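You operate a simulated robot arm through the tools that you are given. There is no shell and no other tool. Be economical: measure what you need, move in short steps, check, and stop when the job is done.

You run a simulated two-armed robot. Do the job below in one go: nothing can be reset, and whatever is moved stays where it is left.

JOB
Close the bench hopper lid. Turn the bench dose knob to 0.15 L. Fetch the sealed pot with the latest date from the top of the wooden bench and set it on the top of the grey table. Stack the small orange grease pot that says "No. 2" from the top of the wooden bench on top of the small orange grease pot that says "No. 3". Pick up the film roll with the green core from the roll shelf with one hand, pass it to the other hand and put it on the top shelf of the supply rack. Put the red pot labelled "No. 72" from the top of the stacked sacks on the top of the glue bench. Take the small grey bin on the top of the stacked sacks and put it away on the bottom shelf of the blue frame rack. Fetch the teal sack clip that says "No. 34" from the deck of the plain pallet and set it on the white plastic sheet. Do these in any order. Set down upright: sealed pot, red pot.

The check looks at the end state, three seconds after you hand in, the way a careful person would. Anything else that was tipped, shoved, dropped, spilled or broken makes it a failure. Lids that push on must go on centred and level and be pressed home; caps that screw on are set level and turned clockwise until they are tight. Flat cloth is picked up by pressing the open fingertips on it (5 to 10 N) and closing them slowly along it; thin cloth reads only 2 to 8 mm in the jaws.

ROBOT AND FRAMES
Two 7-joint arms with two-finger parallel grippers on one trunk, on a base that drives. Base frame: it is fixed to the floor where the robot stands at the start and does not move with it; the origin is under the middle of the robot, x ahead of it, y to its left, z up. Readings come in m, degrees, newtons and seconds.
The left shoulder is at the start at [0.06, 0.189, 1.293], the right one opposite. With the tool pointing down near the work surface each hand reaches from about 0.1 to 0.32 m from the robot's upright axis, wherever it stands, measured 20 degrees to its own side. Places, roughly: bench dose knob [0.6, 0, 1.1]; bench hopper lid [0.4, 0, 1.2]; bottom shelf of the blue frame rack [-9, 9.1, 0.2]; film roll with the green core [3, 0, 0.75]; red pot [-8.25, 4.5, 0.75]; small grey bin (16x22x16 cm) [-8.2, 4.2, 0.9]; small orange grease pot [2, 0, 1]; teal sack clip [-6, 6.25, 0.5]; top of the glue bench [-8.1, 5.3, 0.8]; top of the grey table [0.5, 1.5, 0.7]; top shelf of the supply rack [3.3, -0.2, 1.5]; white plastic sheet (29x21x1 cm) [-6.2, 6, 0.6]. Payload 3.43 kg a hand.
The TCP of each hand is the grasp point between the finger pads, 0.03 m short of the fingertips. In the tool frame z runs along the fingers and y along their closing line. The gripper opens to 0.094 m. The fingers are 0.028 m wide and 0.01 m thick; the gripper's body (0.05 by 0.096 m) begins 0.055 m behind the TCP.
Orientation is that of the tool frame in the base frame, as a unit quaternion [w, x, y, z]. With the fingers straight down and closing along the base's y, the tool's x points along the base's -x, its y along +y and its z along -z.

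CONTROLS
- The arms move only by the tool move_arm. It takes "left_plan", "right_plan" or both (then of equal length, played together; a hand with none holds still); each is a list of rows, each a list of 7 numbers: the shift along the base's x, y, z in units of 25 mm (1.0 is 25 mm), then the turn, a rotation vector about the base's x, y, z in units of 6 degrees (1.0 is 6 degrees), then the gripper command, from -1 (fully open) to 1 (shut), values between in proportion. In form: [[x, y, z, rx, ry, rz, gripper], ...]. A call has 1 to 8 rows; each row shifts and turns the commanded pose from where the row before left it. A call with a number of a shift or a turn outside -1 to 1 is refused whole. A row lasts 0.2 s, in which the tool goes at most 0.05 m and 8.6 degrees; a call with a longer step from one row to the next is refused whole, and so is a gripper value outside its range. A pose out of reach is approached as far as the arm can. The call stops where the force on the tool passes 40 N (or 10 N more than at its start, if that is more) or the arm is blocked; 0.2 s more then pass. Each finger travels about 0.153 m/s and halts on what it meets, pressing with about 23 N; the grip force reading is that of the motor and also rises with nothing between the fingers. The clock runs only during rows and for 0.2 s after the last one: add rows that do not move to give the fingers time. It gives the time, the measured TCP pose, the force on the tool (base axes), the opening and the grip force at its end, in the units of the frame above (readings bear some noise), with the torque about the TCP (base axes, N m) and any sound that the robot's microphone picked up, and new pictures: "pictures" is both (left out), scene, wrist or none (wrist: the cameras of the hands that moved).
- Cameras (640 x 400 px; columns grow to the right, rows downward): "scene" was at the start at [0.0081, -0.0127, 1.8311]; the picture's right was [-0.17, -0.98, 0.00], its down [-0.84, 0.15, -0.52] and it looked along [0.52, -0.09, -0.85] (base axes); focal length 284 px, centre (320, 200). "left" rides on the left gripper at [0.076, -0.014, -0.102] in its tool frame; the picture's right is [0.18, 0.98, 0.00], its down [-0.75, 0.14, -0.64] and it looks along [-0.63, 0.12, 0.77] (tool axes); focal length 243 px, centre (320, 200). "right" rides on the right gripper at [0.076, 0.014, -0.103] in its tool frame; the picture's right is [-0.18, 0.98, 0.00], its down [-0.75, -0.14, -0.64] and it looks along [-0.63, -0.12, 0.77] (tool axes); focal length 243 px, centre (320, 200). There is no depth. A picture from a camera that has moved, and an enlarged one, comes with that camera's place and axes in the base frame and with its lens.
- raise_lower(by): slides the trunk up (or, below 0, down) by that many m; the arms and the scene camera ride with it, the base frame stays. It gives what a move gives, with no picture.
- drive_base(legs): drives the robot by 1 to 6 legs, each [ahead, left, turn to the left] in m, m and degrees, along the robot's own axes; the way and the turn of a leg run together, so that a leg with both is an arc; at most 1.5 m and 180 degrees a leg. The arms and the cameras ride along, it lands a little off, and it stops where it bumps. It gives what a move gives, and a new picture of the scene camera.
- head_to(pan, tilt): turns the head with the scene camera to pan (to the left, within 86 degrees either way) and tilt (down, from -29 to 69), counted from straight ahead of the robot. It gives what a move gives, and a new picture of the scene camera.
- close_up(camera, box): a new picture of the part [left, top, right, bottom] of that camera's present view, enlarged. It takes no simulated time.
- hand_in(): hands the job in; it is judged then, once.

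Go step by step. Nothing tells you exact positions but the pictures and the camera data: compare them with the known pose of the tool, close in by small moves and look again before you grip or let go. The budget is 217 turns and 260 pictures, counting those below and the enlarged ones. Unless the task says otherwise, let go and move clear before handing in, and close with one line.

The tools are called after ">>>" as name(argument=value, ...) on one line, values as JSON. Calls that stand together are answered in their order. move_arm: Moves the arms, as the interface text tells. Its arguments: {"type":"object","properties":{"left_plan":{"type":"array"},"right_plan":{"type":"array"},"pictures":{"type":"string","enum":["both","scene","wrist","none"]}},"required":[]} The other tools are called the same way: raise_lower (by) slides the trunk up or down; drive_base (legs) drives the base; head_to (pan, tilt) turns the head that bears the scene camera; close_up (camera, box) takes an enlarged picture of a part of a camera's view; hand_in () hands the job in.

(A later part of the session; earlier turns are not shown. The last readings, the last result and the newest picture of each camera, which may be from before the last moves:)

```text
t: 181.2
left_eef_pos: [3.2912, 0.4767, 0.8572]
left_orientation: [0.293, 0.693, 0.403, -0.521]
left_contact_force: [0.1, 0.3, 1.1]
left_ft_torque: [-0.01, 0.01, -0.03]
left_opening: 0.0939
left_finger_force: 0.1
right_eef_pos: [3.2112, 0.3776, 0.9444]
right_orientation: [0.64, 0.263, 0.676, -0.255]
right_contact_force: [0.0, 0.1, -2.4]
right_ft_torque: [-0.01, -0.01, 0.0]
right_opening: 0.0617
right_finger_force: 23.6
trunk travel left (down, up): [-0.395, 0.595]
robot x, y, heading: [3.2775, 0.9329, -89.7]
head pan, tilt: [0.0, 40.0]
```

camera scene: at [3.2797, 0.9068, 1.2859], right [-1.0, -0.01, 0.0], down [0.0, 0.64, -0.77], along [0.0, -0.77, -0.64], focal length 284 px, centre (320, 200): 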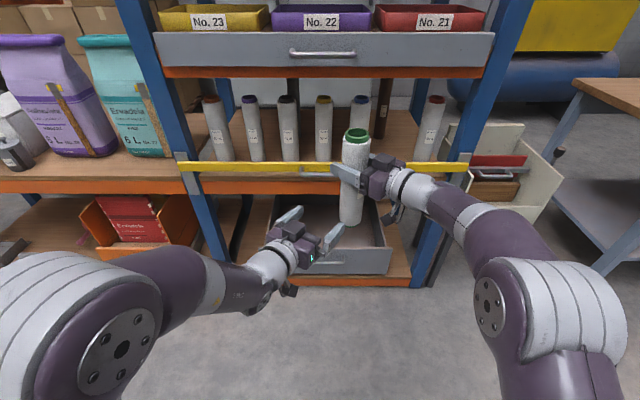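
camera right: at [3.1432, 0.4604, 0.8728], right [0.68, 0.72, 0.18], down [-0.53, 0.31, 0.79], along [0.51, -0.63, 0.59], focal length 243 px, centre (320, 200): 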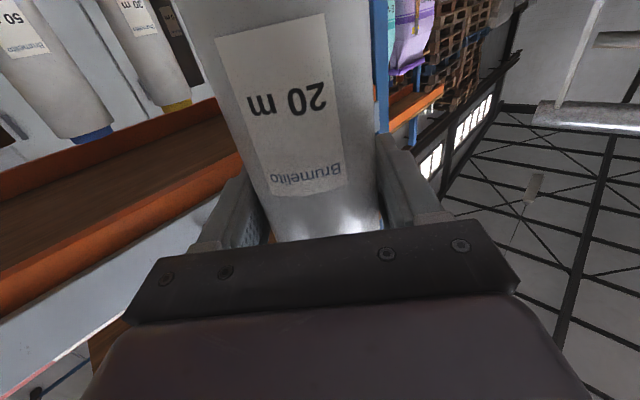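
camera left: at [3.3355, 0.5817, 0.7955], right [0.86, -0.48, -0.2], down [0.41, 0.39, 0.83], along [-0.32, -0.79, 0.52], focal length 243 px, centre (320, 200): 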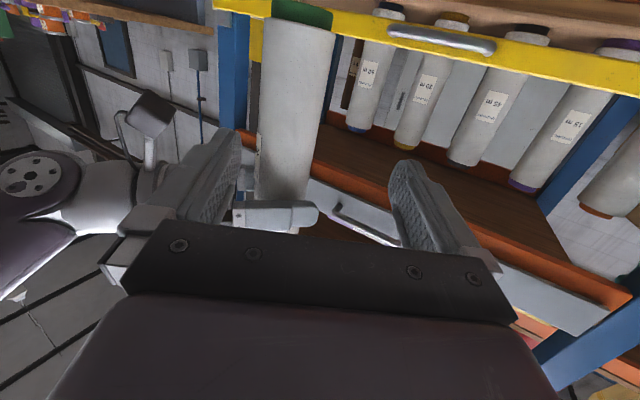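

>>> move_arm(left_plan=[[-0.65, 0.38, 0.3, 0, 0, 0, -1], [-0.5, -0.86, 0.3, 0, 0, 0, -1], [-0.5, -0.86, 0, 0, 0, 0, -1]], pictures="both")

>>> close_up(camera="scene", box=[260, 110, 430, 280])

```text
t: 181.9
left_eef_pos: [3.2557, 0.44, 0.8748]
left_orientation: [0.293, 0.692, 0.402, -0.522]
left_contact_force: [-0.7, -0.7, -0.4]
left_ft_torque: [0.02, 0.03, 0.02]
left_opening: 0.0939
left_finger_force: 0.0
left hand out of reach, approached as far as the arm can: row 1
right_eef_pos: [3.211, 0.3782, 0.9441]
right_orientation: [0.641, 0.263, 0.675, -0.254]
right_contact_force: [-0.7, -0.5, -2.0]
right_ft_torque: [-0.01, -0.02, 0.01]
right_opening: 0.0616
right_finger_force: 22.9
trunk travel left (down, up): [-0.395, 0.595]
robot x, y, heading: [3.2804, 0.9325, -89.9]
head pan, tilt: [0.0, 40.0]
camera scene: at [3.2796, 0.9066, 1.2859], right [-1.0, -0.01, 0.0], down [0.0, 0.64, -0.77], along [0.0, -0.77, -0.64], focal length 284 px, centre (320, 200)
camera left: at [3.3038, 0.5515, 0.8311], right [0.87, -0.45, -0.19], down [0.34, 0.27, 0.9], along [-0.35, -0.85, 0.39], focal length 243 px, centre (320, 200)
```

scene: 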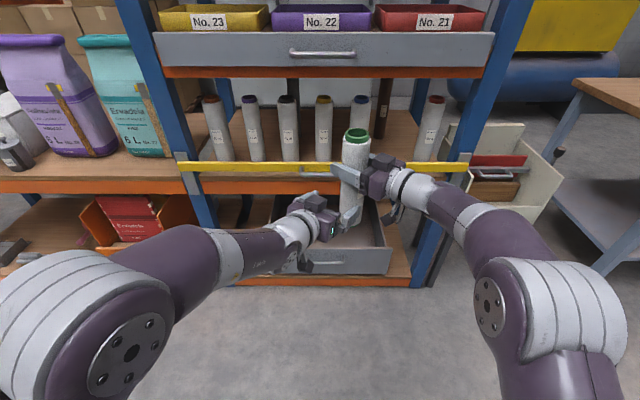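
left: 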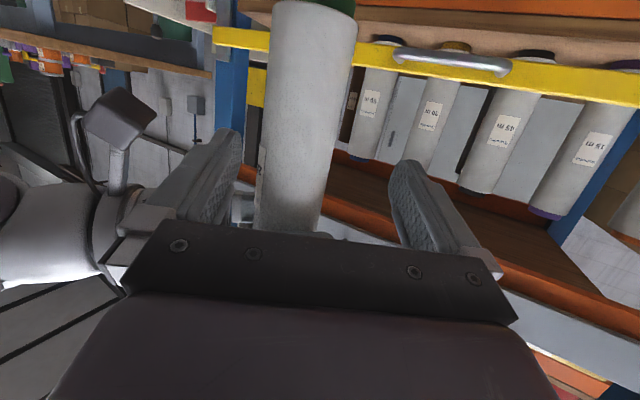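

```text
2.35 times, centred on (345, 195) of scene
camera zoom: at [3.2796, 0.9066, 1.2859], right [-1.0, -0.01, 0.0], down [0.0, 0.64, -0.77], along [0.0, -0.77, -0.64], focal length 668 px, centre (261, 212)
```

zoom: 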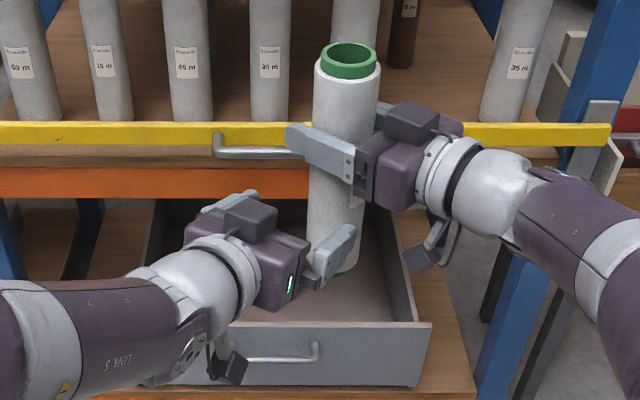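

>>> move_arm(left_plan=[[-0.4, 0.2, 0, 0, 0, 0, -1], [-0.5, -0.86, 0.1, 0, 0, 0, -1], [-0.5, -0.86, 0.1, 0, 0, 0, -1]], pictures="wrist")

>>> close_up(camera="scene", box=[260, 110, 430, 280])

```text
t: 182.8
left_eef_pos: [3.2314, 0.3961, 0.8781]
left_orientation: [0.293, 0.692, 0.402, -0.523]
left_contact_force: [0.1, 0.1, 0.6]
left_ft_torque: [0.04, -0.01, 0.01]
left_opening: 0.0937
left_finger_force: 0.1
left hand out of reach, approached as far as the arm can: row 1
right_eef_pos: [3.2106, 0.3777, 0.9444]
right_orientation: [0.64, 0.263, 0.675, -0.255]
right_contact_force: [-0.1, 1.2, -1.9]
right_ft_torque: [0.01, -0.03, -0.02]
right_opening: 0.0617
right_finger_force: 23.7
trunk travel left (down, up): [-0.395, 0.595]
robot x, y, heading: [3.2785, 0.9337, -89.9]
head pan, tilt: [0.0, 40.0]
camera left: at [3.279, 0.5085, 0.8353], right [0.87, -0.45, -0.19], down [0.34, 0.27, 0.9], along [-0.35, -0.85, 0.39], focal length 243 px, centre (320, 200)
```

left: 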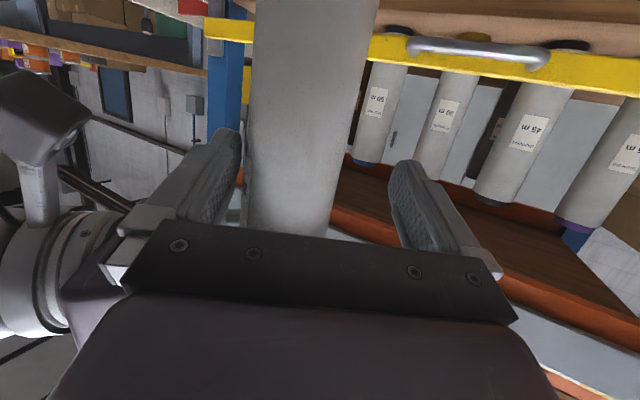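

```text
2.35 times, centred on (345, 195) of scene
camera zoom: at [3.2796, 0.9065, 1.2859], right [-1.0, -0.01, 0.0], down [0.0, 0.64, -0.77], along [0.0, -0.77, -0.64], focal length 668 px, centre (261, 212)
```

zoom: 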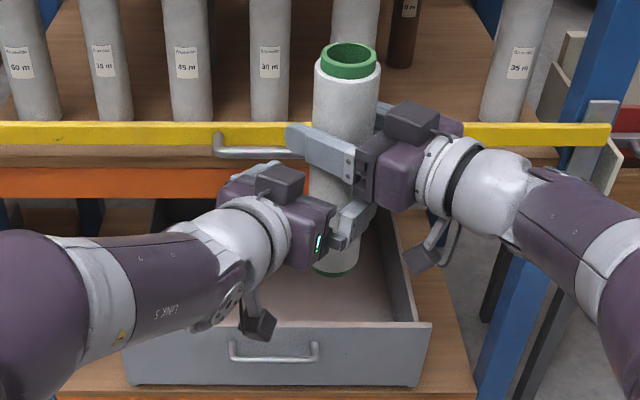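

>>> move_arm(right_plan=[[0.25, -0.14, 0, 0, 0, 0, 0.3], [0.25, -0.14, 0, 0, 0, 0, 0.3], [0, 0, 0, 0, 0, 0, 0.3]], pictures="none")

>>> close_up(camera="left", box=[160, 60, 480, 260])

```text
t: 183.6
left_eef_pos: [3.2319, 0.3978, 0.8794]
left_orientation: [0.293, 0.693, 0.402, -0.522]
left_contact_force: [-0.3, -0.5, 0.5]
left_ft_torque: [0.0, -0.03, 0.01]
left_opening: 0.094
left_finger_force: 0.0
right_eef_pos: [3.2236, 0.371, 0.9434]
right_orientation: [0.64, 0.263, 0.675, -0.254]
right_contact_force: [0.2, -0.1, -2.3]
right_ft_torque: [-0.02, -0.01, 0.0]
right_opening: 0.0617
right_finger_force: 23.1
trunk travel left (down, up): [-0.395, 0.595]
robot x, y, heading: [3.2811, 0.9346, -89.6]
head pan, tilt: [0.0, 40.0]
```

```text
2.00 times, centred on (320, 160) of left
camera zoom: at [3.2793, 0.509, 0.8355], right [0.87, -0.45, -0.19], down [0.34, 0.27, 0.9], along [-0.35, -0.85, 0.39], focal length 485 px, centre (320, 280)
```

zoom: 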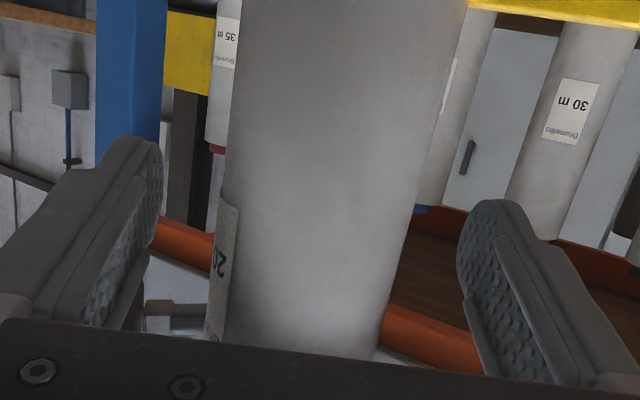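

>>> move_arm(left_plan=[[-0.28, -0.48, 0, 0, 0, 0, -1], [-0.27, -0.46, 0, 0, 0, 0, -1], [0, 0, 0, 0, 0, 0, -0.4], [0, 0, 0, 0, 0, 0, 0], [0, 0, 0, 0, 0, 0, 0.3], [0, 0, 0, 0, 0, 0, 0.3]], pictures="wrist")

>>> close_up(camera="scene", box=[260, 110, 430, 280])

```text
t: 184.2
left_eef_pos: [3.2184, 0.3758, 0.8785]
left_orientation: [0.293, 0.695, 0.4, -0.52]
left_contact_force: [4.3, 8.6, -0.7]
left_ft_torque: [-0.51, 0.22, -0.17]
left_opening: 0.0665
left_finger_force: 0.7
right_eef_pos: [3.2186, 0.3677, 0.9431]
right_orientation: [0.638, 0.27, 0.673, -0.26]
right_contact_force: [-3.4, -8.7, -2.2]
right_ft_torque: [-0.07, -0.03, 0.17]
right_opening: 0.0619
right_finger_force: 22.5
trunk travel left (down, up): [-0.395, 0.595]
robot x, y, heading: [3.2791, 0.9335, -89.6]
head pan, tilt: [0.0, 40.0]
stopped in row 3 (left hand): the force on the tool passed its limit (the readings are from after the stop); the commanded pose is now the measured one
camera left: at [3.2667, 0.4879, 0.8347], right [0.87, -0.45, -0.19], down [0.33, 0.27, 0.9], along [-0.36, -0.85, 0.38], focal length 243 px, centre (320, 200)
```

left: 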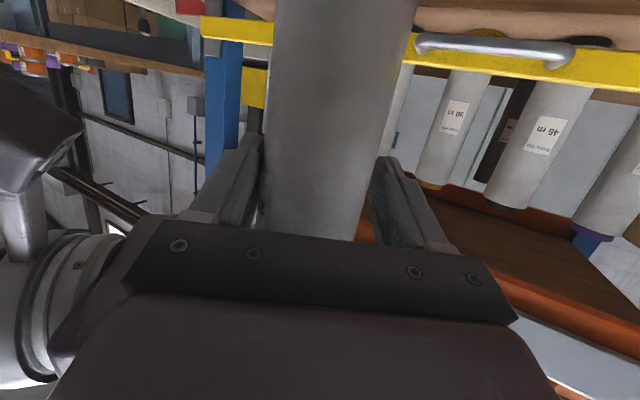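

```text
2.35 times, centred on (345, 195) of scene
camera zoom: at [3.2796, 0.9069, 1.2859], right [-1.0, 0.0, 0.0], down [0.0, 0.64, -0.77], along [0.0, -0.77, -0.64], focal length 668 px, centre (261, 212)
```

zoom: 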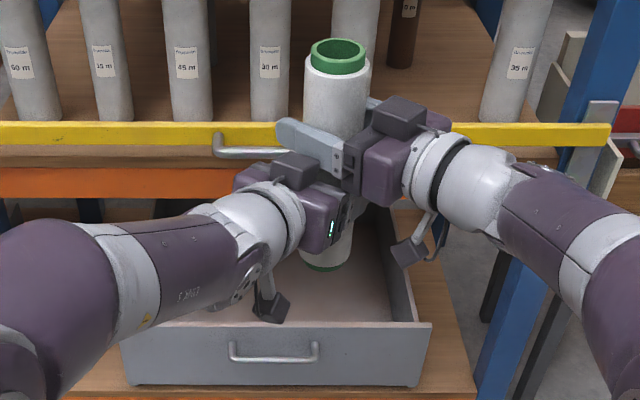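

>>> move_arm(left_plan=[[0.12, 0.2, -0.4, 0, 0, 0, -0.4], [0, 0, 0, 0, 0, 0, -0.4], [0, 0, 0, 0, 0, 0, -0.36]], pictures="none")

```text
t: 185.0
left_eef_pos: [3.2219, 0.3805, 0.8692]
left_orientation: [0.294, 0.694, 0.4, -0.521]
left_contact_force: [-4.3, 0.6, 1.3]
left_ft_torque: [-0.01, 0.01, 0.01]
left_opening: 0.0654
left_finger_force: 2.1
right_eef_pos: [3.2191, 0.3682, 0.9434]
right_orientation: [0.639, 0.268, 0.673, -0.259]
right_contact_force: [3.6, -1.5, -3.6]
right_ft_torque: [-0.07, -0.23, -0.1]
right_opening: 0.0621
right_finger_force: 23.2
trunk travel left (down, up): [-0.395, 0.595]
robot x, y, heading: [3.2768, 0.9311, -89.7]
head pan, tilt: [0.0, 40.0]
```

>>> move_arm(left_plan=[[0, 0, 0, 0, 0, 0, -0.2], [0, 0, 0, 0, 0, 0, 0.1], [0, 0, 0, 0, 0, 0, 0.3]], pictures="both")

```text
t: 185.8
left_eef_pos: [3.2206, 0.3813, 0.8677]
left_orientation: [0.293, 0.695, 0.4, -0.521]
left_contact_force: [-14.5, 4.7, -0.5]
left_ft_torque: [-0.17, -0.49, 0.11]
left_opening: 0.0601
left_finger_force: 22.7
right_eef_pos: [3.2204, 0.3689, 0.9431]
right_orientation: [0.638, 0.268, 0.674, -0.259]
right_contact_force: [14.1, -3.6, -0.5]
right_ft_torque: [-0.11, -0.63, -0.33]
right_opening: 0.0618
right_finger_force: 23.0
trunk travel left (down, up): [-0.395, 0.595]
robot x, y, heading: [3.2776, 0.9348, -89.6]
head pan, tilt: [0.0, 40.0]
camera scene: at [3.2797, 0.9069, 1.2859], right [-1.0, -0.01, 0.0], down [0.0, 0.64, -0.77], along [0.0, -0.77, -0.64], focal length 284 px, centre (320, 200)
camera left: at [3.2696, 0.4924, 0.8248], right [0.87, -0.45, -0.18], down [0.33, 0.27, 0.9], along [-0.36, -0.85, 0.38], focal length 243 px, centre (320, 200)
```

scene: 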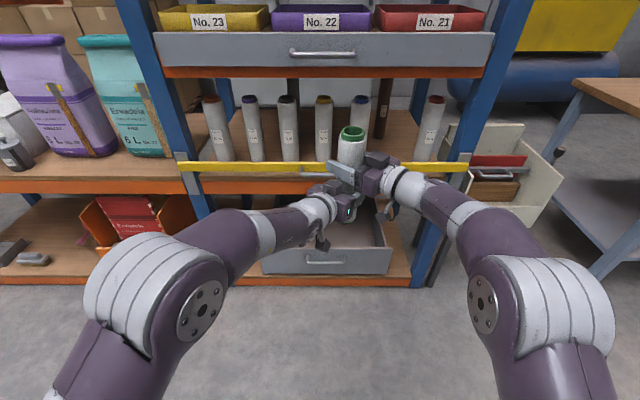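
left: 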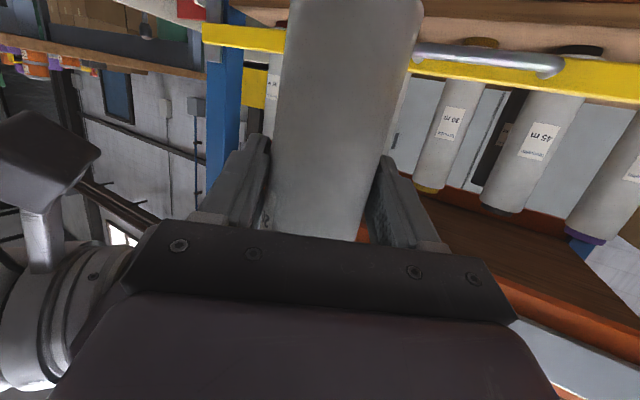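

Both hands hold the roll. Open the right hand and withdraw it along its axis.

>>> move_arm(right_plan=[[0, 0, 0, 0, 0, 0, -0.5], [0, 0, 0, 0, 0, 0, -0.9], [0, 0, 0, 0, 0, 0, -0.9], [-0.5, 0.46, 0.05, 0, 0, 0, -0.9], [-0.5, 0.46, 0.05, 0, 0, 0, -0.9]], pictures="both")

```text
t: 187.0
left_eef_pos: [3.2219, 0.3813, 0.8662]
left_orientation: [0.293, 0.695, 0.4, -0.52]
left_contact_force: [-3.7, 5.4, -11.5]
left_ft_torque: [-1.01, -0.07, 0.25]
left_opening: 0.0598
left_finger_force: 23.1
right_eef_pos: [3.2058, 0.3804, 0.9446]
right_orientation: [0.638, 0.269, 0.673, -0.26]
right_contact_force: [2.9, -5.9, 10.4]
right_ft_torque: [0.55, -0.37, -0.35]
right_opening: 0.0879
right_finger_force: 0.0
right hand out of reach, approached as far as the arm can: row 5
trunk travel left (down, up): [-0.395, 0.595]
robot x, y, heading: [3.2806, 0.9329, -89.7]
head pan, tilt: [0.0, 40.0]
camera scene: at [3.2798, 0.9068, 1.2859], right [-1.0, -0.01, 0.0], down [0.0, 0.64, -0.77], along [0.0, -0.77, -0.64], focal length 284 px, centre (320, 200)
camera right: at [3.141, 0.4637, 0.8744], right [0.69, 0.7, 0.18], down [-0.53, 0.32, 0.79], along [0.5, -0.63, 0.59], focal length 243 px, centre (320, 200)
```

scene: 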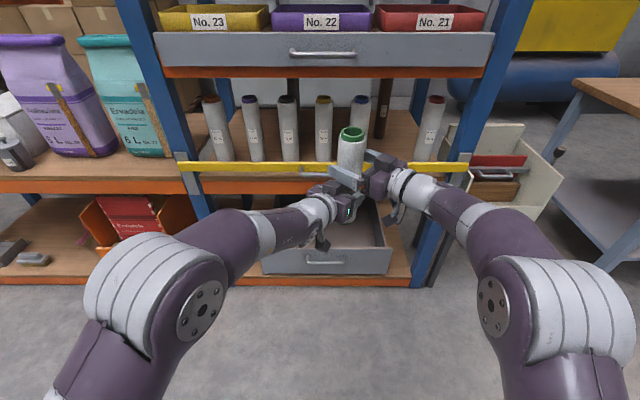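
right: 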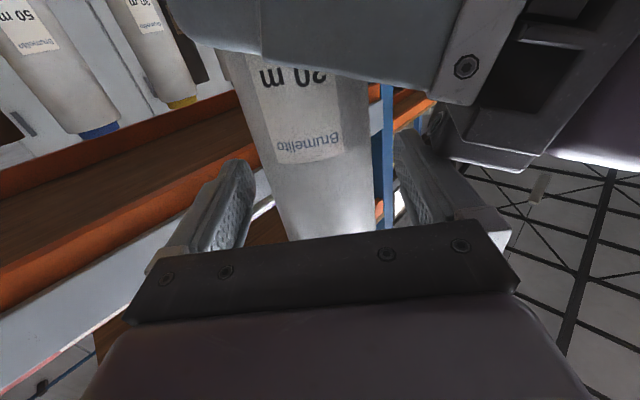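

>>> move_arm(right_plan=[[0, 0, 0.4, 0, 0, 0, -1], [0, 0, 0.4, 0, 0, 0, -1]], pictures="none")

>>> move_arm(left_plan=[[0.5, -0.46, 0, 0, 0, 0, 0.3], [0.5, -0.46, 0, 0, 0, 0, 0.3]], pictures="scene")

```text
t: 187.6
left_eef_pos: [3.2219, 0.3811, 0.8684]
left_orientation: [0.293, 0.694, 0.399, -0.522]
left_contact_force: [0.7, 0.5, -2.1]
left_ft_torque: [0.01, 0.01, 0.0]
left_opening: 0.0602
left_finger_force: 23.4
right_eef_pos: [3.2073, 0.3802, 0.964]
right_orientation: [0.637, 0.27, 0.674, -0.259]
right_contact_force: [0.4, 0.6, -0.1]
right_ft_torque: [0.0, 0.0, -0.02]
right_opening: 0.0939
right_finger_force: 0.2
trunk travel left (down, up): [-0.395, 0.595]
robot x, y, heading: [3.2799, 0.9338, -89.6]
head pan, tilt: [0.0, 40.0]
```

```text
t: 188.2
left_eef_pos: [3.2469, 0.3582, 0.8681]
left_orientation: [0.293, 0.694, 0.4, -0.521]
left_contact_force: [0.0, 0.3, -1.6]
left_ft_torque: [-0.01, -0.03, 0.03]
left_opening: 0.06
left_finger_force: 22.7
right_eef_pos: [3.2075, 0.3805, 0.9647]
right_orientation: [0.638, 0.269, 0.673, -0.26]
right_contact_force: [-0.2, 0.3, -0.5]
right_ft_torque: [-0.01, -0.01, -0.03]
right_opening: 0.0942
right_finger_force: 0.0
trunk travel left (down, up): [-0.395, 0.595]
robot x, y, heading: [3.2797, 0.9336, -89.6]
head pan, tilt: [0.0, 40.0]
camera scene: at [3.2799, 0.9068, 1.2859], right [-1.0, -0.01, 0.0], down [0.0, 0.64, -0.77], along [0.0, -0.77, -0.64], focal length 284 px, centre (320, 200)
```

scene: 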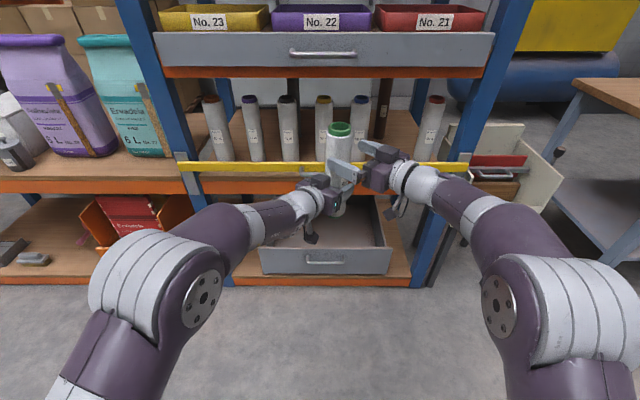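

>>> move_arm(left_plan=[[0.7, -0.6, 0, 0, 0, 0, 0.3], [0.7, -0.6, 0, 0, 0, 0, 0.3], [0.7, -0.2, 0, 0, 0, 0, 0.3], [0.7, 0, 0, 0, 0, 0, 0.3]], right_plan=[[-0.4, 0, 0, 0, 0, 0, -1], [-0.8, 0, 0, 0, 0, 0, -1], [-1, 0, 0, 0, 0, 0, -1], [-1, 0, 0, 0, 0, 0, -1]], pictures="none")

>>> move_arm(right_plan=[[-1, 0, 0, 0, 0, -0.5, -1], [-1, 0, 0, 0, 0, -0.5, -1], [-1, 0, 0, 0, 0, -0.5, -1], [-1, 0, 0, 0, 0, -0.5, -1], [0, 0, -1, 0, 0, 0, -1], [0, 0, -1, 0, 0, 0, -1]], pictures="scene")

```text
t: 189.2
left_eef_pos: [3.3167, 0.3234, 0.8683]
left_orientation: [0.293, 0.695, 0.401, -0.52]
left_contact_force: [-0.2, -0.6, -1.8]
left_ft_torque: [0.03, 0.0, 0.02]
left_opening: 0.0594
left_finger_force: 22.9
right_eef_pos: [3.1978, 0.3817, 0.9647]
right_orientation: [0.637, 0.269, 0.674, -0.259]
right_contact_force: [0.0, 0.2, 0.8]
right_ft_torque: [0.01, 0.02, 0.03]
right_opening: 0.0941
right_finger_force: 0.0
right hand out of reach, approached as far as the arm can: row 2, 3, 4
trunk travel left (down, up): [-0.395, 0.595]
robot x, y, heading: [3.28, 0.9319, -89.7]
head pan, tilt: [0.0, 40.0]
```

```text
t: 190.6
left_eef_pos: [3.3171, 0.3232, 0.8676]
left_orientation: [0.293, 0.695, 0.401, -0.52]
left_contact_force: [-0.7, -0.2, -1.7]
left_ft_torque: [0.01, -0.03, 0.01]
left_opening: 0.0598
left_finger_force: 23.1
right_eef_pos: [3.1198, 0.3708, 0.8948]
right_orientation: [0.604, 0.341, 0.642, -0.326]
right_contact_force: [-0.8, -0.2, -1.0]
right_ft_torque: [-0.03, -0.01, 0.01]
right_opening: 0.0938
right_finger_force: 0.1
right hand out of reach, approached as far as the arm can: row 1, 4, 5, 6
trunk travel left (down, up): [-0.395, 0.595]
robot x, y, heading: [3.2787, 0.9347, -89.5]
head pan, tilt: [0.0, 40.0]
camera scene: at [3.2796, 0.9066, 1.286], right [-1.0, 0.0, 0.0], down [0.0, 0.64, -0.77], along [0.0, -0.77, -0.64], focal length 284 px, centre (320, 200)
```

scene: 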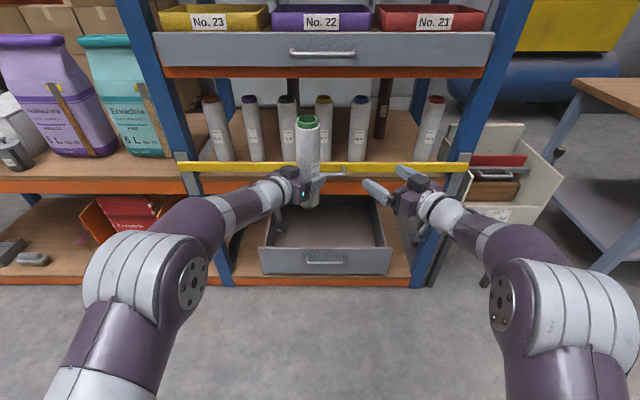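

>>> move_arm(right_plan=[[-0.5, 0, 0, 1, 0, 0, -1], [-0.5, 0, 0, 1, 0, 0, -1], [-0.5, 0, 0, 1, 0, 0, -1], [-0.5, 0, 0, 1, 0, 0, -1], [-0.5, 0, 0, 1, 0, 0, -1], [-0.5, 0, 0, 1, 0, 0, -1], [-0.5, 0, 0, 1, 0, 0, -1], [-0.5, 0, 0, 1, 0, 0, -1]], pictures="none")

>>> raise_lower(by=0.59)

>>> head_to(pan=0, tilt=30)

```text
t: 192.4
left_eef_pos: [3.3164, 0.3238, 0.8672]
left_orientation: [0.293, 0.695, 0.4, -0.521]
left_contact_force: [0.8, -0.7, -1.9]
left_ft_torque: [0.03, -0.01, -0.06]
left_opening: 0.0598
left_finger_force: 22.3
right_eef_pos: [3.0549, 0.3803, 0.8593]
right_orientation: [0.415, 0.559, 0.717, -0.039]
right_contact_force: [0.4, -0.9, 0.0]
right_ft_torque: [0.04, 0.0, -0.03]
right_opening: 0.094
right_finger_force: 0.1
right hand out of reach, approached as far as the arm can: row 6, 7, 8
trunk travel left (down, up): [-0.395, 0.595]
robot x, y, heading: [3.2812, 0.9339, -89.6]
head pan, tilt: [0.0, 40.0]
```

```text
refused: 0.59 is not a number from -0.4 to 0.4
```

```text
t: 193.1
left_eef_pos: [3.3173, 0.323, 0.8682]
left_orientation: [0.293, 0.695, 0.4, -0.521]
left_contact_force: [0.2, -0.5, -2.2]
left_ft_torque: [-0.01, -0.01, 0.03]
left_opening: 0.0598
left_finger_force: 23.0
right_eef_pos: [3.0549, 0.379, 0.8616]
right_orientation: [0.417, 0.557, 0.717, -0.041]
right_contact_force: [1.0, 0.3, -0.5]
right_ft_torque: [0.02, 0.0, 0.02]
right_opening: 0.0942
right_finger_force: 0.1
trunk travel left (down, up): [-0.395, 0.595]
robot x, y, heading: [3.2781, 0.9347, -89.9]
head pan, tilt: [0.0, 30.0]
camera scene: at [3.2798, 0.9014, 1.3012], right [-1.0, -0.01, 0.0], down [0.0, 0.5, -0.87], along [0.0, -0.87, -0.5], focal length 284 px, centre (320, 200)
```

scene: 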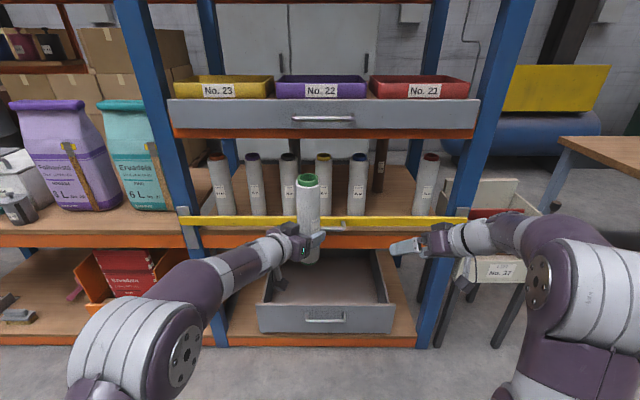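

>>> raise_lower(by=0.4)

>>> raise_lower(by=0.19)

>>> head_to(pan=0, tilt=30)

```text
t: 196.9
left_eef_pos: [3.3158, 0.3232, 1.2681]
left_orientation: [0.293, 0.695, 0.401, -0.52]
left_contact_force: [-0.5, 0.1, -2.2]
left_ft_torque: [0.0, -0.02, 0.01]
left_opening: 0.0594
left_finger_force: 22.8
right_eef_pos: [3.0552, 0.3798, 1.2613]
right_orientation: [0.417, 0.557, 0.717, -0.041]
right_contact_force: [0.0, -0.2, 1.1]
right_ft_torque: [0.02, -0.03, 0.0]
right_opening: 0.0937
right_finger_force: 0.0
trunk travel left (down, up): [-0.795, 0.195]
robot x, y, heading: [3.2781, 0.9307, -89.5]
head pan, tilt: [0.0, 30.0]
```

```text
t: 199.0
left_eef_pos: [3.3168, 0.3229, 1.4584]
left_orientation: [0.293, 0.695, 0.4, -0.521]
left_contact_force: [-0.5, -0.3, -1.6]
left_ft_torque: [0.01, -0.01, -0.01]
left_opening: 0.0594
left_finger_force: 23.0
right_eef_pos: [3.0551, 0.3801, 1.4522]
right_orientation: [0.416, 0.558, 0.717, -0.041]
right_contact_force: [0.4, 0.4, 0.4]
right_ft_torque: [0.02, 0.01, 0.01]
right_opening: 0.094
right_finger_force: 0.1
trunk travel left (down, up): [-0.985, 0.005]
robot x, y, heading: [3.2829, 0.9305, -89.9]
head pan, tilt: [0.0, 30.0]
```

```text
t: 199.6
left_eef_pos: [3.3168, 0.3226, 1.4579]
left_orientation: [0.293, 0.695, 0.4, -0.521]
left_contact_force: [0.4, 0.2, -2.1]
left_ft_torque: [0.04, -0.03, -0.03]
left_opening: 0.0593
left_finger_force: 22.6
right_eef_pos: [3.0556, 0.3786, 1.4519]
right_orientation: [0.416, 0.558, 0.717, -0.041]
right_contact_force: [0.1, -0.1, -0.3]
right_ft_torque: [0.03, 0.0, -0.01]
right_opening: 0.0941
right_finger_force: 0.1
trunk travel left (down, up): [-0.985, 0.005]
robot x, y, heading: [3.2789, 0.9308, -89.7]
head pan, tilt: [0.0, 30.0]
camera scene: at [3.2798, 0.9012, 1.8913], right [-1.0, -0.01, 0.0], down [0.0, 0.5, -0.87], along [0.0, -0.87, -0.5], focal length 284 px, centre (320, 200)
```

scene: 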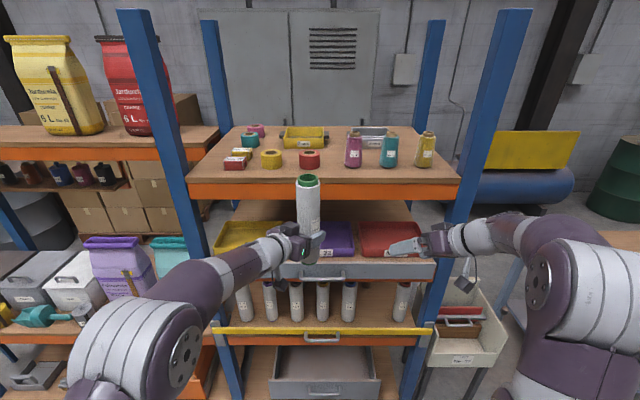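

The top shelf has a clear strip along its front. First pull the right hand back, and raise the left hand with the roll above shelf height.

>>> move_arm(right_plan=[[-0.5, 0.5, -1, 1, 0, 0, -1], [-0.5, 0.5, -1, 1, 0, 0, -1], [-0.5, 0.5, -1, 1, 0, 0, -1], [-0.5, 0.5, -1, 1, 0, 0, -1], [-0.5, 0.5, -1, 0, 0, 0, -1], [-0.5, 0.5, -1, 0, 0, 0, -1], [0, 0.5, 0, 0, 0, 0, -1], [0, 0.5, 0, 0, 0, 0, -1]], left_plan=[[0, 0, 0.8, 0, 0, 0, 0.3], [0, 0, 0.8, 0, 0, 0, 0.3], [0, 0, 0.8, 0, 0, 0, 0.3], [0, 0, 0.8, 0, 0, 0, 0.3], [0, 0, 0.8, 0, 0, 0, 0.3], [0, 0, 0.8, 0, 0, 0, 0.3], [0, 0, 0.8, 0, 0, 0, 0.3], [0, 0, 0.8, 0, 0, 0, 0.3]], pictures="scene")

```text
t: 201.4
left_eef_pos: [3.318, 0.3241, 1.6185]
left_orientation: [0.293, 0.694, 0.4, -0.521]
left_contact_force: [0.3, 1.1, -1.1]
left_ft_torque: [0.04, -0.03, 0.01]
left_opening: 0.0594
left_finger_force: 23.5
right_eef_pos: [3.0029, 0.5045, 1.2605]
right_orientation: [0.291, 0.631, 0.711, 0.108]
right_contact_force: [0.0, 0.2, 0.1]
right_ft_torque: [-0.04, -0.01, -0.01]
right_opening: 0.094
right_finger_force: 0.0
right hand out of reach, approached as far as the arm can: row 1, 2, 3, 4
trunk travel left (down, up): [-0.985, 0.005]
robot x, y, heading: [3.2849, 0.9307, -89.6]
head pan, tilt: [0.0, 30.0]
camera scene: at [3.2802, 0.9028, 1.8913], right [-1.0, -0.01, 0.0], down [0.0, 0.5, -0.87], along [0.0, -0.87, -0.5], focal length 284 px, centre (320, 200)
```

scene: 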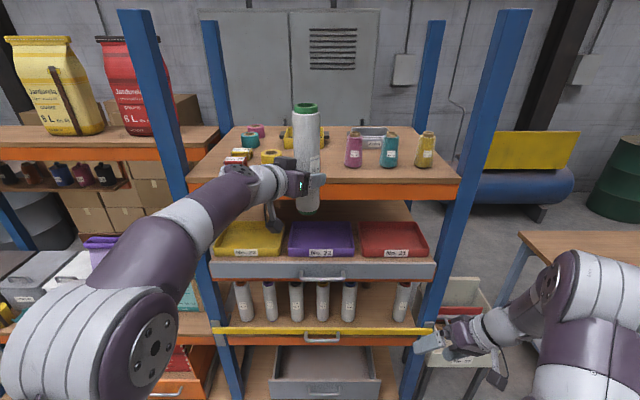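

>>> drive_base(legs=[[0.25, -0.078, 0]])

>>> close_up(camera="scene", box=[200, 80, 480, 280])

```text
t: 203.3
left_eef_pos: [3.2368, 0.0743, 1.6199]
left_orientation: [0.293, 0.695, 0.398, -0.523]
left_contact_force: [-0.3, -0.1, -1.8]
left_ft_torque: [-0.02, -0.03, 0.03]
left_opening: 0.0593
left_finger_force: 23.2
right_eef_pos: [2.9233, 0.2537, 1.2631]
right_orientation: [0.292, 0.633, 0.709, 0.108]
right_contact_force: [0.5, -0.1, -0.1]
right_ft_torque: [-0.05, 0.01, -0.02]
right_opening: 0.0938
right_finger_force: 0.1
trunk travel left (down, up): [-0.985, 0.005]
robot x, y, heading: [3.198, 0.6811, -89.9]
head pan, tilt: [0.0, 30.0]
camera scene: at [3.2025, 0.6533, 1.8914], right [-1.0, 0.0, 0.0], down [0.0, 0.5, -0.87], along [0.0, -0.87, -0.5], focal length 284 px, centre (320, 200)
```

scene: 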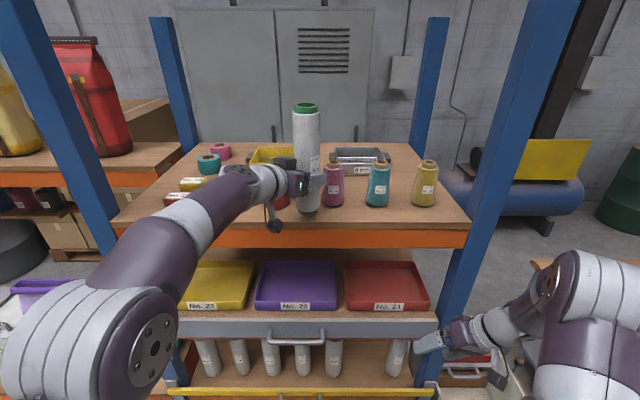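

```text
2.00 times, centred on (340, 180) of scene
camera zoom: at [3.2025, 0.6533, 1.8914], right [-1.0, 0.0, 0.0], down [0.0, 0.5, -0.87], along [0.0, -0.87, -0.5], focal length 568 px, centre (280, 240)
```

zoom: 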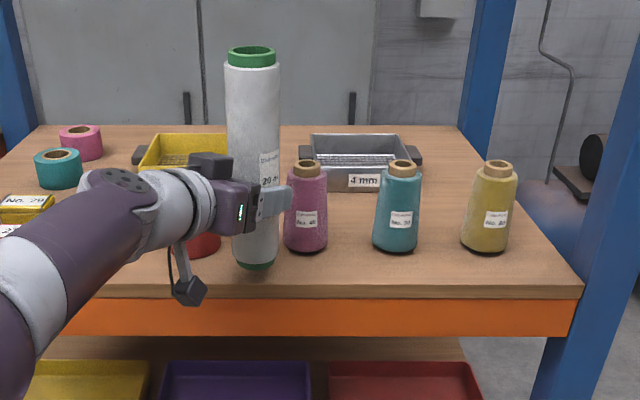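

>>> move_arm(left_plan=[[-0.2, -1, 0, 0, 0, 0, 0.3], [-0.2, -1, 0, 0, 0, 0, 0.3], [0, 0, -0.5, 0, 0, 0, 0.3], [0, 0, -0.4, 0, 0, 0, 0.3]], pictures="none")

>>> close_up(camera="scene", box=[220, 90, 420, 250])

```text
t: 204.3
left_eef_pos: [3.2275, 0.0218, 1.5969]
left_orientation: [0.294, 0.695, 0.398, -0.522]
left_contact_force: [0.6, 0.7, 2.3]
left_ft_torque: [0.08, 0.04, 0.02]
left_opening: 0.0591
left_finger_force: 23.3
right_eef_pos: [2.9239, 0.2516, 1.2619]
right_orientation: [0.292, 0.633, 0.709, 0.108]
right_contact_force: [0.1, -0.2, 0.0]
right_ft_torque: [0.0, 0.02, -0.01]
right_opening: 0.0942
right_finger_force: 0.0
trunk travel left (down, up): [-0.985, 0.005]
robot x, y, heading: [3.2018, 0.6812, -89.8]
head pan, tilt: [0.0, 30.0]
```

```text
2.50 times, centred on (320, 170) of scene
camera zoom: at [3.2013, 0.6508, 1.8914], right [-1.0, 0.0, 0.0], down [0.0, 0.5, -0.87], along [0.0, -0.87, -0.5], focal length 710 px, centre (320, 275)
```

zoom: 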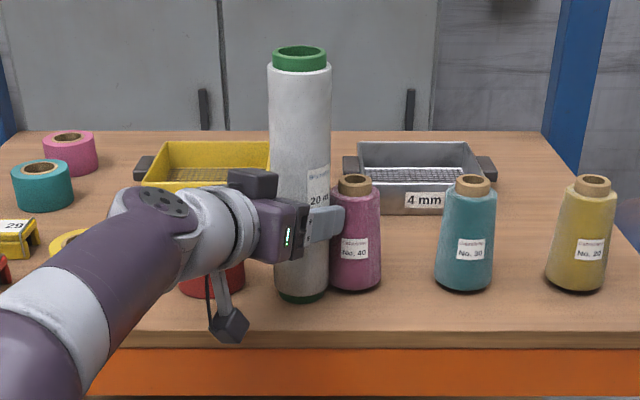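

>>> move_arm(left_plan=[[0, 0, 0.6, 0, 0, 0, 0.3], [0.3, 0.6, 0, 0, 0, 0, 0.3], [0, 0.55, 0, 0, 0, 0, 0.3], [0, 0, -0.3, 0, 0, 0, 0.3]], pictures="none")

>>> close_up(camera="scene", box=[220, 90, 420, 250])

```text
t: 205.3
left_eef_pos: [3.2353, 0.0486, 1.6024]
left_orientation: [0.293, 0.695, 0.399, -0.522]
left_contact_force: [-0.8, -0.4, -1.6]
left_ft_torque: [0.02, 0.01, 0.0]
left_opening: 0.059
left_finger_force: 22.3
right_eef_pos: [2.9216, 0.2502, 1.2608]
right_orientation: [0.291, 0.633, 0.709, 0.11]
right_contact_force: [-1.1, -0.1, 0.3]
right_ft_torque: [0.03, 0.02, 0.03]
right_opening: 0.0938
right_finger_force: 0.1
trunk travel left (down, up): [-0.985, 0.005]
robot x, y, heading: [3.2007, 0.6804, -89.7]
head pan, tilt: [0.0, 30.0]
```

```text
2.50 times, centred on (320, 170) of scene
camera zoom: at [3.2008, 0.6482, 1.8913], right [-1.0, 0.0, 0.0], down [0.0, 0.5, -0.87], along [0.0, -0.87, -0.5], focal length 710 px, centre (320, 275)
```

zoom: 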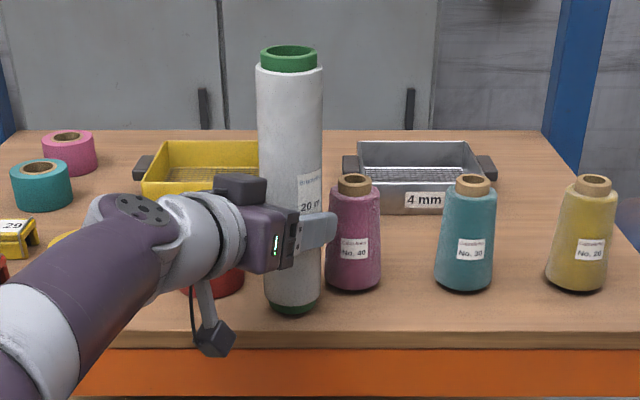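

>>> move_arm(left_plan=[[0, 0, -0.15, 0, 0, 0, 0.3], [0, 0, -0.15, 0, 0, 0, 0.3]], pictures="none")

```text
t: 205.9
left_eef_pos: [3.2345, 0.0516, 1.5966]
left_orientation: [0.293, 0.695, 0.398, -0.523]
left_contact_force: [0.2, 0.0, 3.1]
left_ft_torque: [0.05, 0.07, -0.05]
left_opening: 0.0593
left_finger_force: 22.8
right_eef_pos: [2.9228, 0.2512, 1.261]
right_orientation: [0.293, 0.633, 0.709, 0.108]
right_contact_force: [0.0, 0.3, -0.8]
right_ft_torque: [0.04, 0.01, -0.01]
right_opening: 0.0939
right_finger_force: 0.0
trunk travel left (down, up): [-0.985, 0.005]
robot x, y, heading: [3.1975, 0.6825, -90.0]
head pan, tilt: [0.0, 30.0]
```

>>> move_arm(left_plan=[[0, 0, -0.1, 0, 0, 0, 0.3], [0, 0, 0, 0, 0, 0, -0.3], [0, 0, 0, 0, 0, 0, -0.6], [0, 0, 0, 0, 0, 0, -0.9]], pictures="none")

>>> close_up(camera="scene", box=[220, 90, 420, 250])

```text
t: 206.9
left_eef_pos: [3.2355, 0.0495, 1.5925]
left_orientation: [0.292, 0.696, 0.399, -0.521]
left_contact_force: [0.5, 1.0, -0.2]
left_ft_torque: [0.01, -0.01, 0.01]
left_opening: 0.0894
left_finger_force: 0.1
right_eef_pos: [2.9239, 0.2517, 1.2612]
right_orientation: [0.291, 0.633, 0.709, 0.108]
right_contact_force: [0.0, 0.1, -0.7]
right_ft_torque: [-0.01, -0.02, 0.02]
right_opening: 0.0939
right_finger_force: 0.1
trunk travel left (down, up): [-0.985, 0.005]
robot x, y, heading: [3.1986, 0.6851, -89.8]
head pan, tilt: [0.0, 30.0]
```

```text
2.50 times, centred on (320, 170) of scene
camera zoom: at [3.2013, 0.6502, 1.8913], right [-1.0, 0.0, 0.0], down [0.0, 0.5, -0.87], along [0.0, -0.87, -0.5], focal length 710 px, centre (320, 275)
```

zoom: 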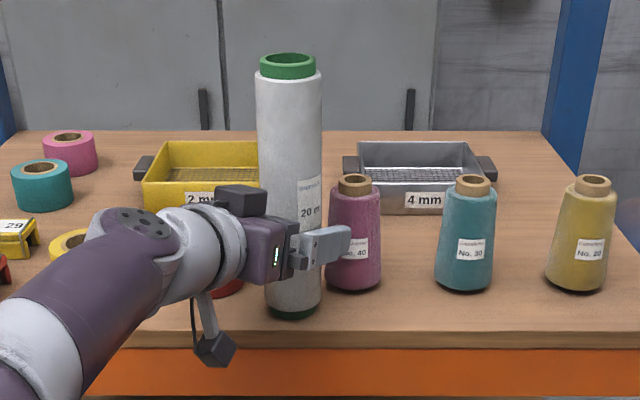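

>>> move_arm(left_plan=[[0.4, 0.7, 0, 0, 0, 0, -0.9], [0.4, 0.7, 0, 0, 0, 0, -0.9], [0.5, 0.86, 0, 0, 0, 0, -0.9], [0.5, 0.86, 0, 0, 0, 0, -0.9], [0.5, 0.86, 0, 0, 0, 0, -0.9]], pictures="scene")

```text
t: 208.1
left_eef_pos: [3.2923, 0.1514, 1.5947]
left_orientation: [0.294, 0.694, 0.399, -0.522]
left_contact_force: [0.0, 0.9, -0.1]
left_ft_torque: [-0.01, -0.03, 0.0]
left_opening: 0.0893
left_finger_force: 0.1
right_eef_pos: [2.9239, 0.2524, 1.2606]
right_orientation: [0.292, 0.633, 0.709, 0.108]
right_contact_force: [1.3, 0.2, -0.7]
right_ft_torque: [-0.01, -0.04, 0.01]
right_opening: 0.094
right_finger_force: 0.2
trunk travel left (down, up): [-0.985, 0.005]
robot x, y, heading: [3.1993, 0.6803, -89.9]
head pan, tilt: [0.0, 30.0]
camera scene: at [3.2018, 0.652, 1.8913], right [-1.0, 0.0, 0.0], down [0.0, 0.5, -0.87], along [0.0, -0.87, -0.5], focal length 284 px, centre (320, 200)
```

scene: 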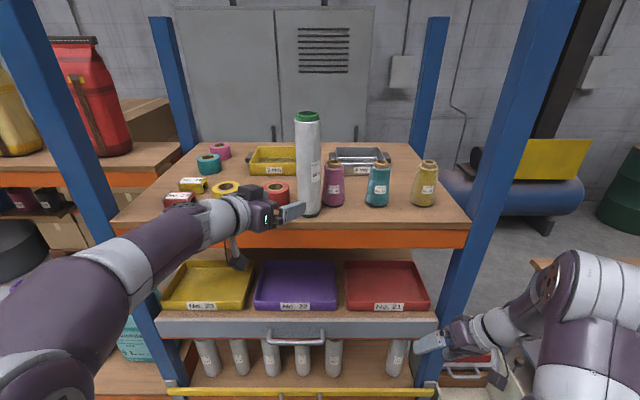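

The roll stands on the top shelf, clear of other items. Now back away and head for the far area.

>>> move_arm(left_plan=[[0, 1, -1, 0, 0, 0, -1], [0, 1, -1, 0, 0, 0, -1], [0, 0.5, -1, 1, 0, 0, -1], [0, 0, -1, 1, 0, 0, -1], [0, 0, -1, 1, 0, 0, -1], [0, 0, -1, 1, 0, 0, -1], [0, 0, -1, 1, 0, 0, -1], [0, 0, -1, 1, 0, 0, -1]], right_plan=[[0, 0.5, 0, 1, 0, 0, -1], [0, 0.5, 0, 1, 0, 0, -1], [0, 0, 0, 1, 0, 0, -1], [0, 0, 0, 1, 0, 0, -1], [0, 0, 0, 0, 0, 0, -1], [0, 0, 0, 0, 0, 0, -1], [0, 0, 0, 0, 0, 0, -1], [0, 0, 0, 0, 0, 0, -1]], pictures="none")

>>> drive_base(legs=[[-0.12, 0, 0], [0, 0, -90]])

```text
t: 209.9
left_eef_pos: [3.2919, 0.2119, 1.3917]
left_orientation: [0.062, 0.752, 0.541, -0.372]
left_contact_force: [0.1, 0.7, -0.3]
left_ft_torque: [-0.01, -0.01, 0.0]
left_opening: 0.0942
left_finger_force: 0.0
right_eef_pos: [2.9433, 0.2987, 1.2309]
right_orientation: [0.154, 0.681, 0.67, 0.252]
right_contact_force: [0.7, 0.5, 0.2]
right_ft_torque: [-0.02, 0.0, 0.01]
right_opening: 0.094
right_finger_force: 0.0
right hand out of reach, approached as far as the arm can: row 3, 4
trunk travel left (down, up): [-0.985, 0.005]
robot x, y, heading: [3.2013, 0.6787, -89.8]
head pan, tilt: [0.0, 30.0]
```

```text
t: 214.9
left_eef_pos: [2.7319, 0.703, 1.3911]
left_orientation: [-0.217, 0.915, -0.141, -0.311]
left_contact_force: [0.4, -0.6, 0.0]
left_ft_torque: [-0.02, -0.05, 0.03]
left_opening: 0.094
left_finger_force: 0.1
right_eef_pos: [2.8139, 1.05, 1.2309]
right_orientation: [0.288, 0.955, 0.003, 0.073]
right_contact_force: [-0.3, 0.4, -0.1]
right_ft_torque: [0.0, 0.02, -0.02]
right_opening: 0.094
right_finger_force: 0.1
trunk travel left (down, up): [-0.985, 0.005]
robot x, y, heading: [3.1955, 0.8023, -178.6]
head pan, tilt: [0.0, 30.0]
camera scene: at [3.1703, 0.8007, 1.8913], right [-0.02, 1.0, 0.0], down [0.5, 0.01, -0.87], along [-0.87, -0.02, -0.5], focal length 284 px, centre (320, 200)
```

scene: 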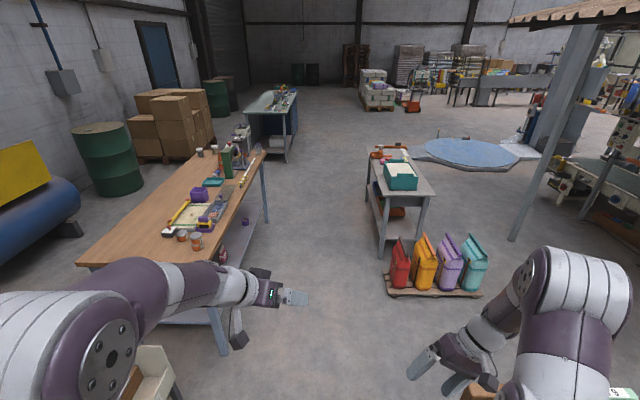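

>>> drive_base(legs=[[0.1, 0.08, -1.4], [1.5, 0, 0], [1.5, 0, 0], [1.2, 0, 0]])

```text
t: 236.0
left_eef_pos: [-1.5837, 0.5382, 1.3923]
left_orientation: [-0.214, 0.916, -0.137, -0.312]
left_contact_force: [-0.2, 0.6, 0.1]
left_ft_torque: [0.0, 0.02, -0.02]
left_opening: 0.094
left_finger_force: 0.0
right_eef_pos: [-1.5069, 0.8861, 1.2317]
right_orientation: [0.287, 0.955, 0.007, 0.074]
right_contact_force: [-0.1, -0.1, -0.4]
right_ft_torque: [-0.01, -0.03, 0.04]
right_opening: 0.0938
right_finger_force: 0.1
trunk travel left (down, up): [-0.985, 0.005]
robot x, y, heading: [-1.12, 0.6416, -178.3]
head pan, tilt: [0.0, 30.0]
camera scene: at [-1.1474, 0.64, 1.8913], right [-0.03, 1.0, 0.0], down [0.5, 0.01, -0.87], along [-0.87, -0.03, -0.5], focal length 284 px, centre (320, 200)
```

scene: 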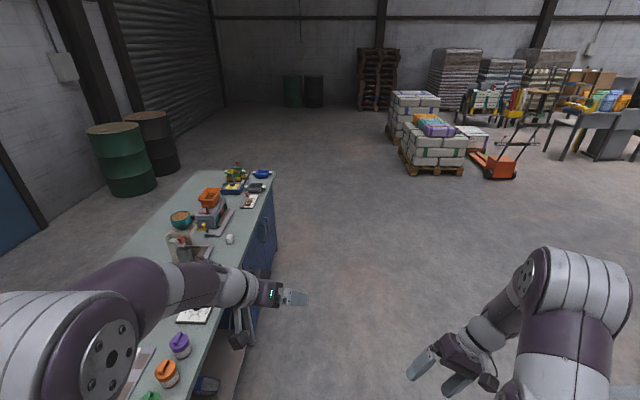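

>>> drive_base(legs=[[1.5, -0.15, 0], [0, 0, -68], [1.5, 0, 0], [1.5, 0, 0]])

```text
refused: leg 1 is longer than a leg can be; nothing moved
```

>>> drive_base(legs=[[1.48, -0.15, 0], [0, 0, -68], [1.5, 0, 0], [1.5, 0, 0]])

```text
t: 260.5
left_eef_pos: [-4.078, 3.9356, 1.392]
left_orientation: [-0.351, 0.683, -0.625, -0.139]
left_contact_force: [0.2, 0.8, 1.0]
left_ft_torque: [0.03, -0.02, 0.0]
left_opening: 0.0942
left_finger_force: 0.1
right_eef_pos: [-3.7247, 3.9939, 1.2313]
right_orientation: [0.28, 0.795, -0.529, -0.099]
right_contact_force: [0.0, 0.4, -0.5]
right_ft_torque: [-0.01, -0.04, 0.03]
right_opening: 0.094
right_finger_force: 0.0
trunk travel left (down, up): [-0.985, 0.005]
robot x, y, heading: [-3.8065, 3.5388, 113.7]
head pan, tilt: [0.0, 30.0]
camera scene: at [-3.8194, 3.5681, 1.8913], right [0.92, 0.4, 0.0], down [0.2, -0.46, -0.87], along [-0.35, 0.79, -0.5], focal length 284 px, centre (320, 200)
```

scene: 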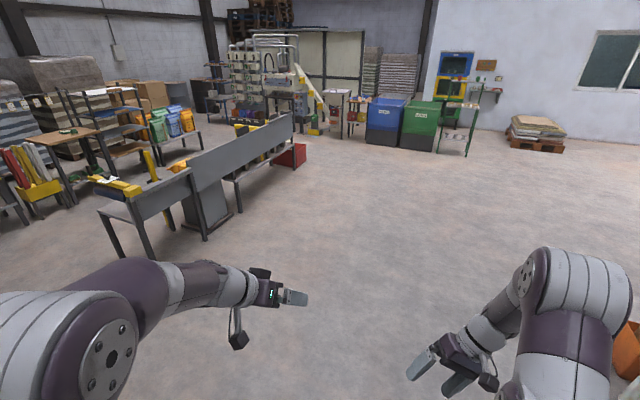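

>>> close_up(camera="scene", box=[0, 30, 330, 240])

```text
1.90 times, centred on (165, 135) of scene
camera zoom: at [-3.8194, 3.5681, 1.8913], right [0.92, 0.4, 0.0], down [0.2, -0.46, -0.87], along [-0.35, 0.79, -0.5], focal length 541 px, centre (615, 324)
```

zoom: 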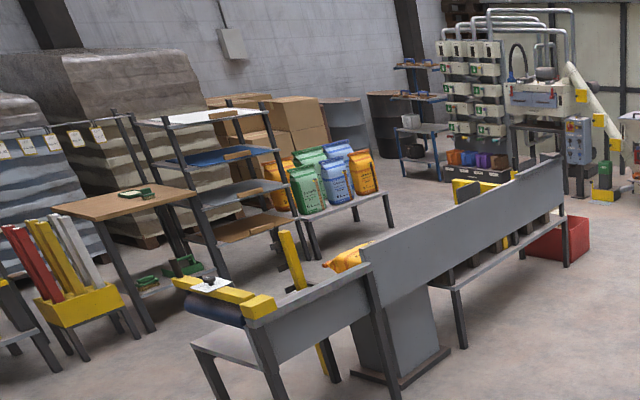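

>>> drive_base(legs=[[0.35, 0, 0], [0, 0, 66]])

```text
t: 265.6
left_eef_pos: [-4.4174, 3.7661, 1.391]
left_orientation: [-0.218, 0.914, -0.149, -0.309]
left_contact_force: [0.2, 0.1, 0.3]
left_ft_torque: [-0.01, -0.01, -0.01]
left_opening: 0.094
left_finger_force: 0.0
right_eef_pos: [-4.329, 4.1128, 1.2322]
right_orientation: [0.288, 0.955, -0.006, 0.07]
right_contact_force: [-0.8, 0.1, -0.3]
right_ft_torque: [0.0, 0.01, 0.0]
right_opening: 0.0939
right_finger_force: 0.0
trunk travel left (down, up): [-0.985, 0.005]
robot x, y, heading: [-3.9497, 3.8566, -179.9]
head pan, tilt: [0.0, 30.0]
camera scene: at [-3.9772, 3.8565, 1.8913], right [0.0, 1.0, 0.0], down [0.5, 0.0, -0.87], along [-0.87, 0.0, -0.5], focal length 284 px, centre (320, 200)
```

scene: 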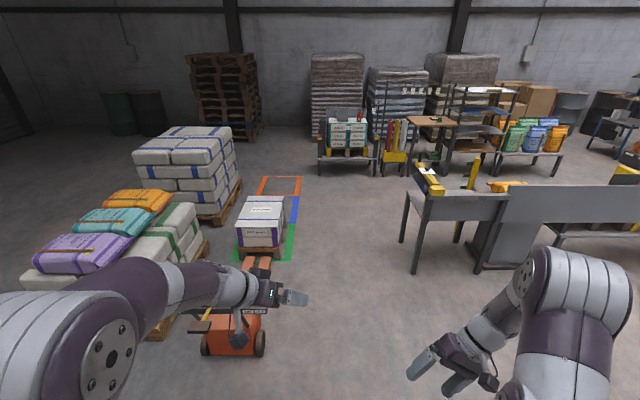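

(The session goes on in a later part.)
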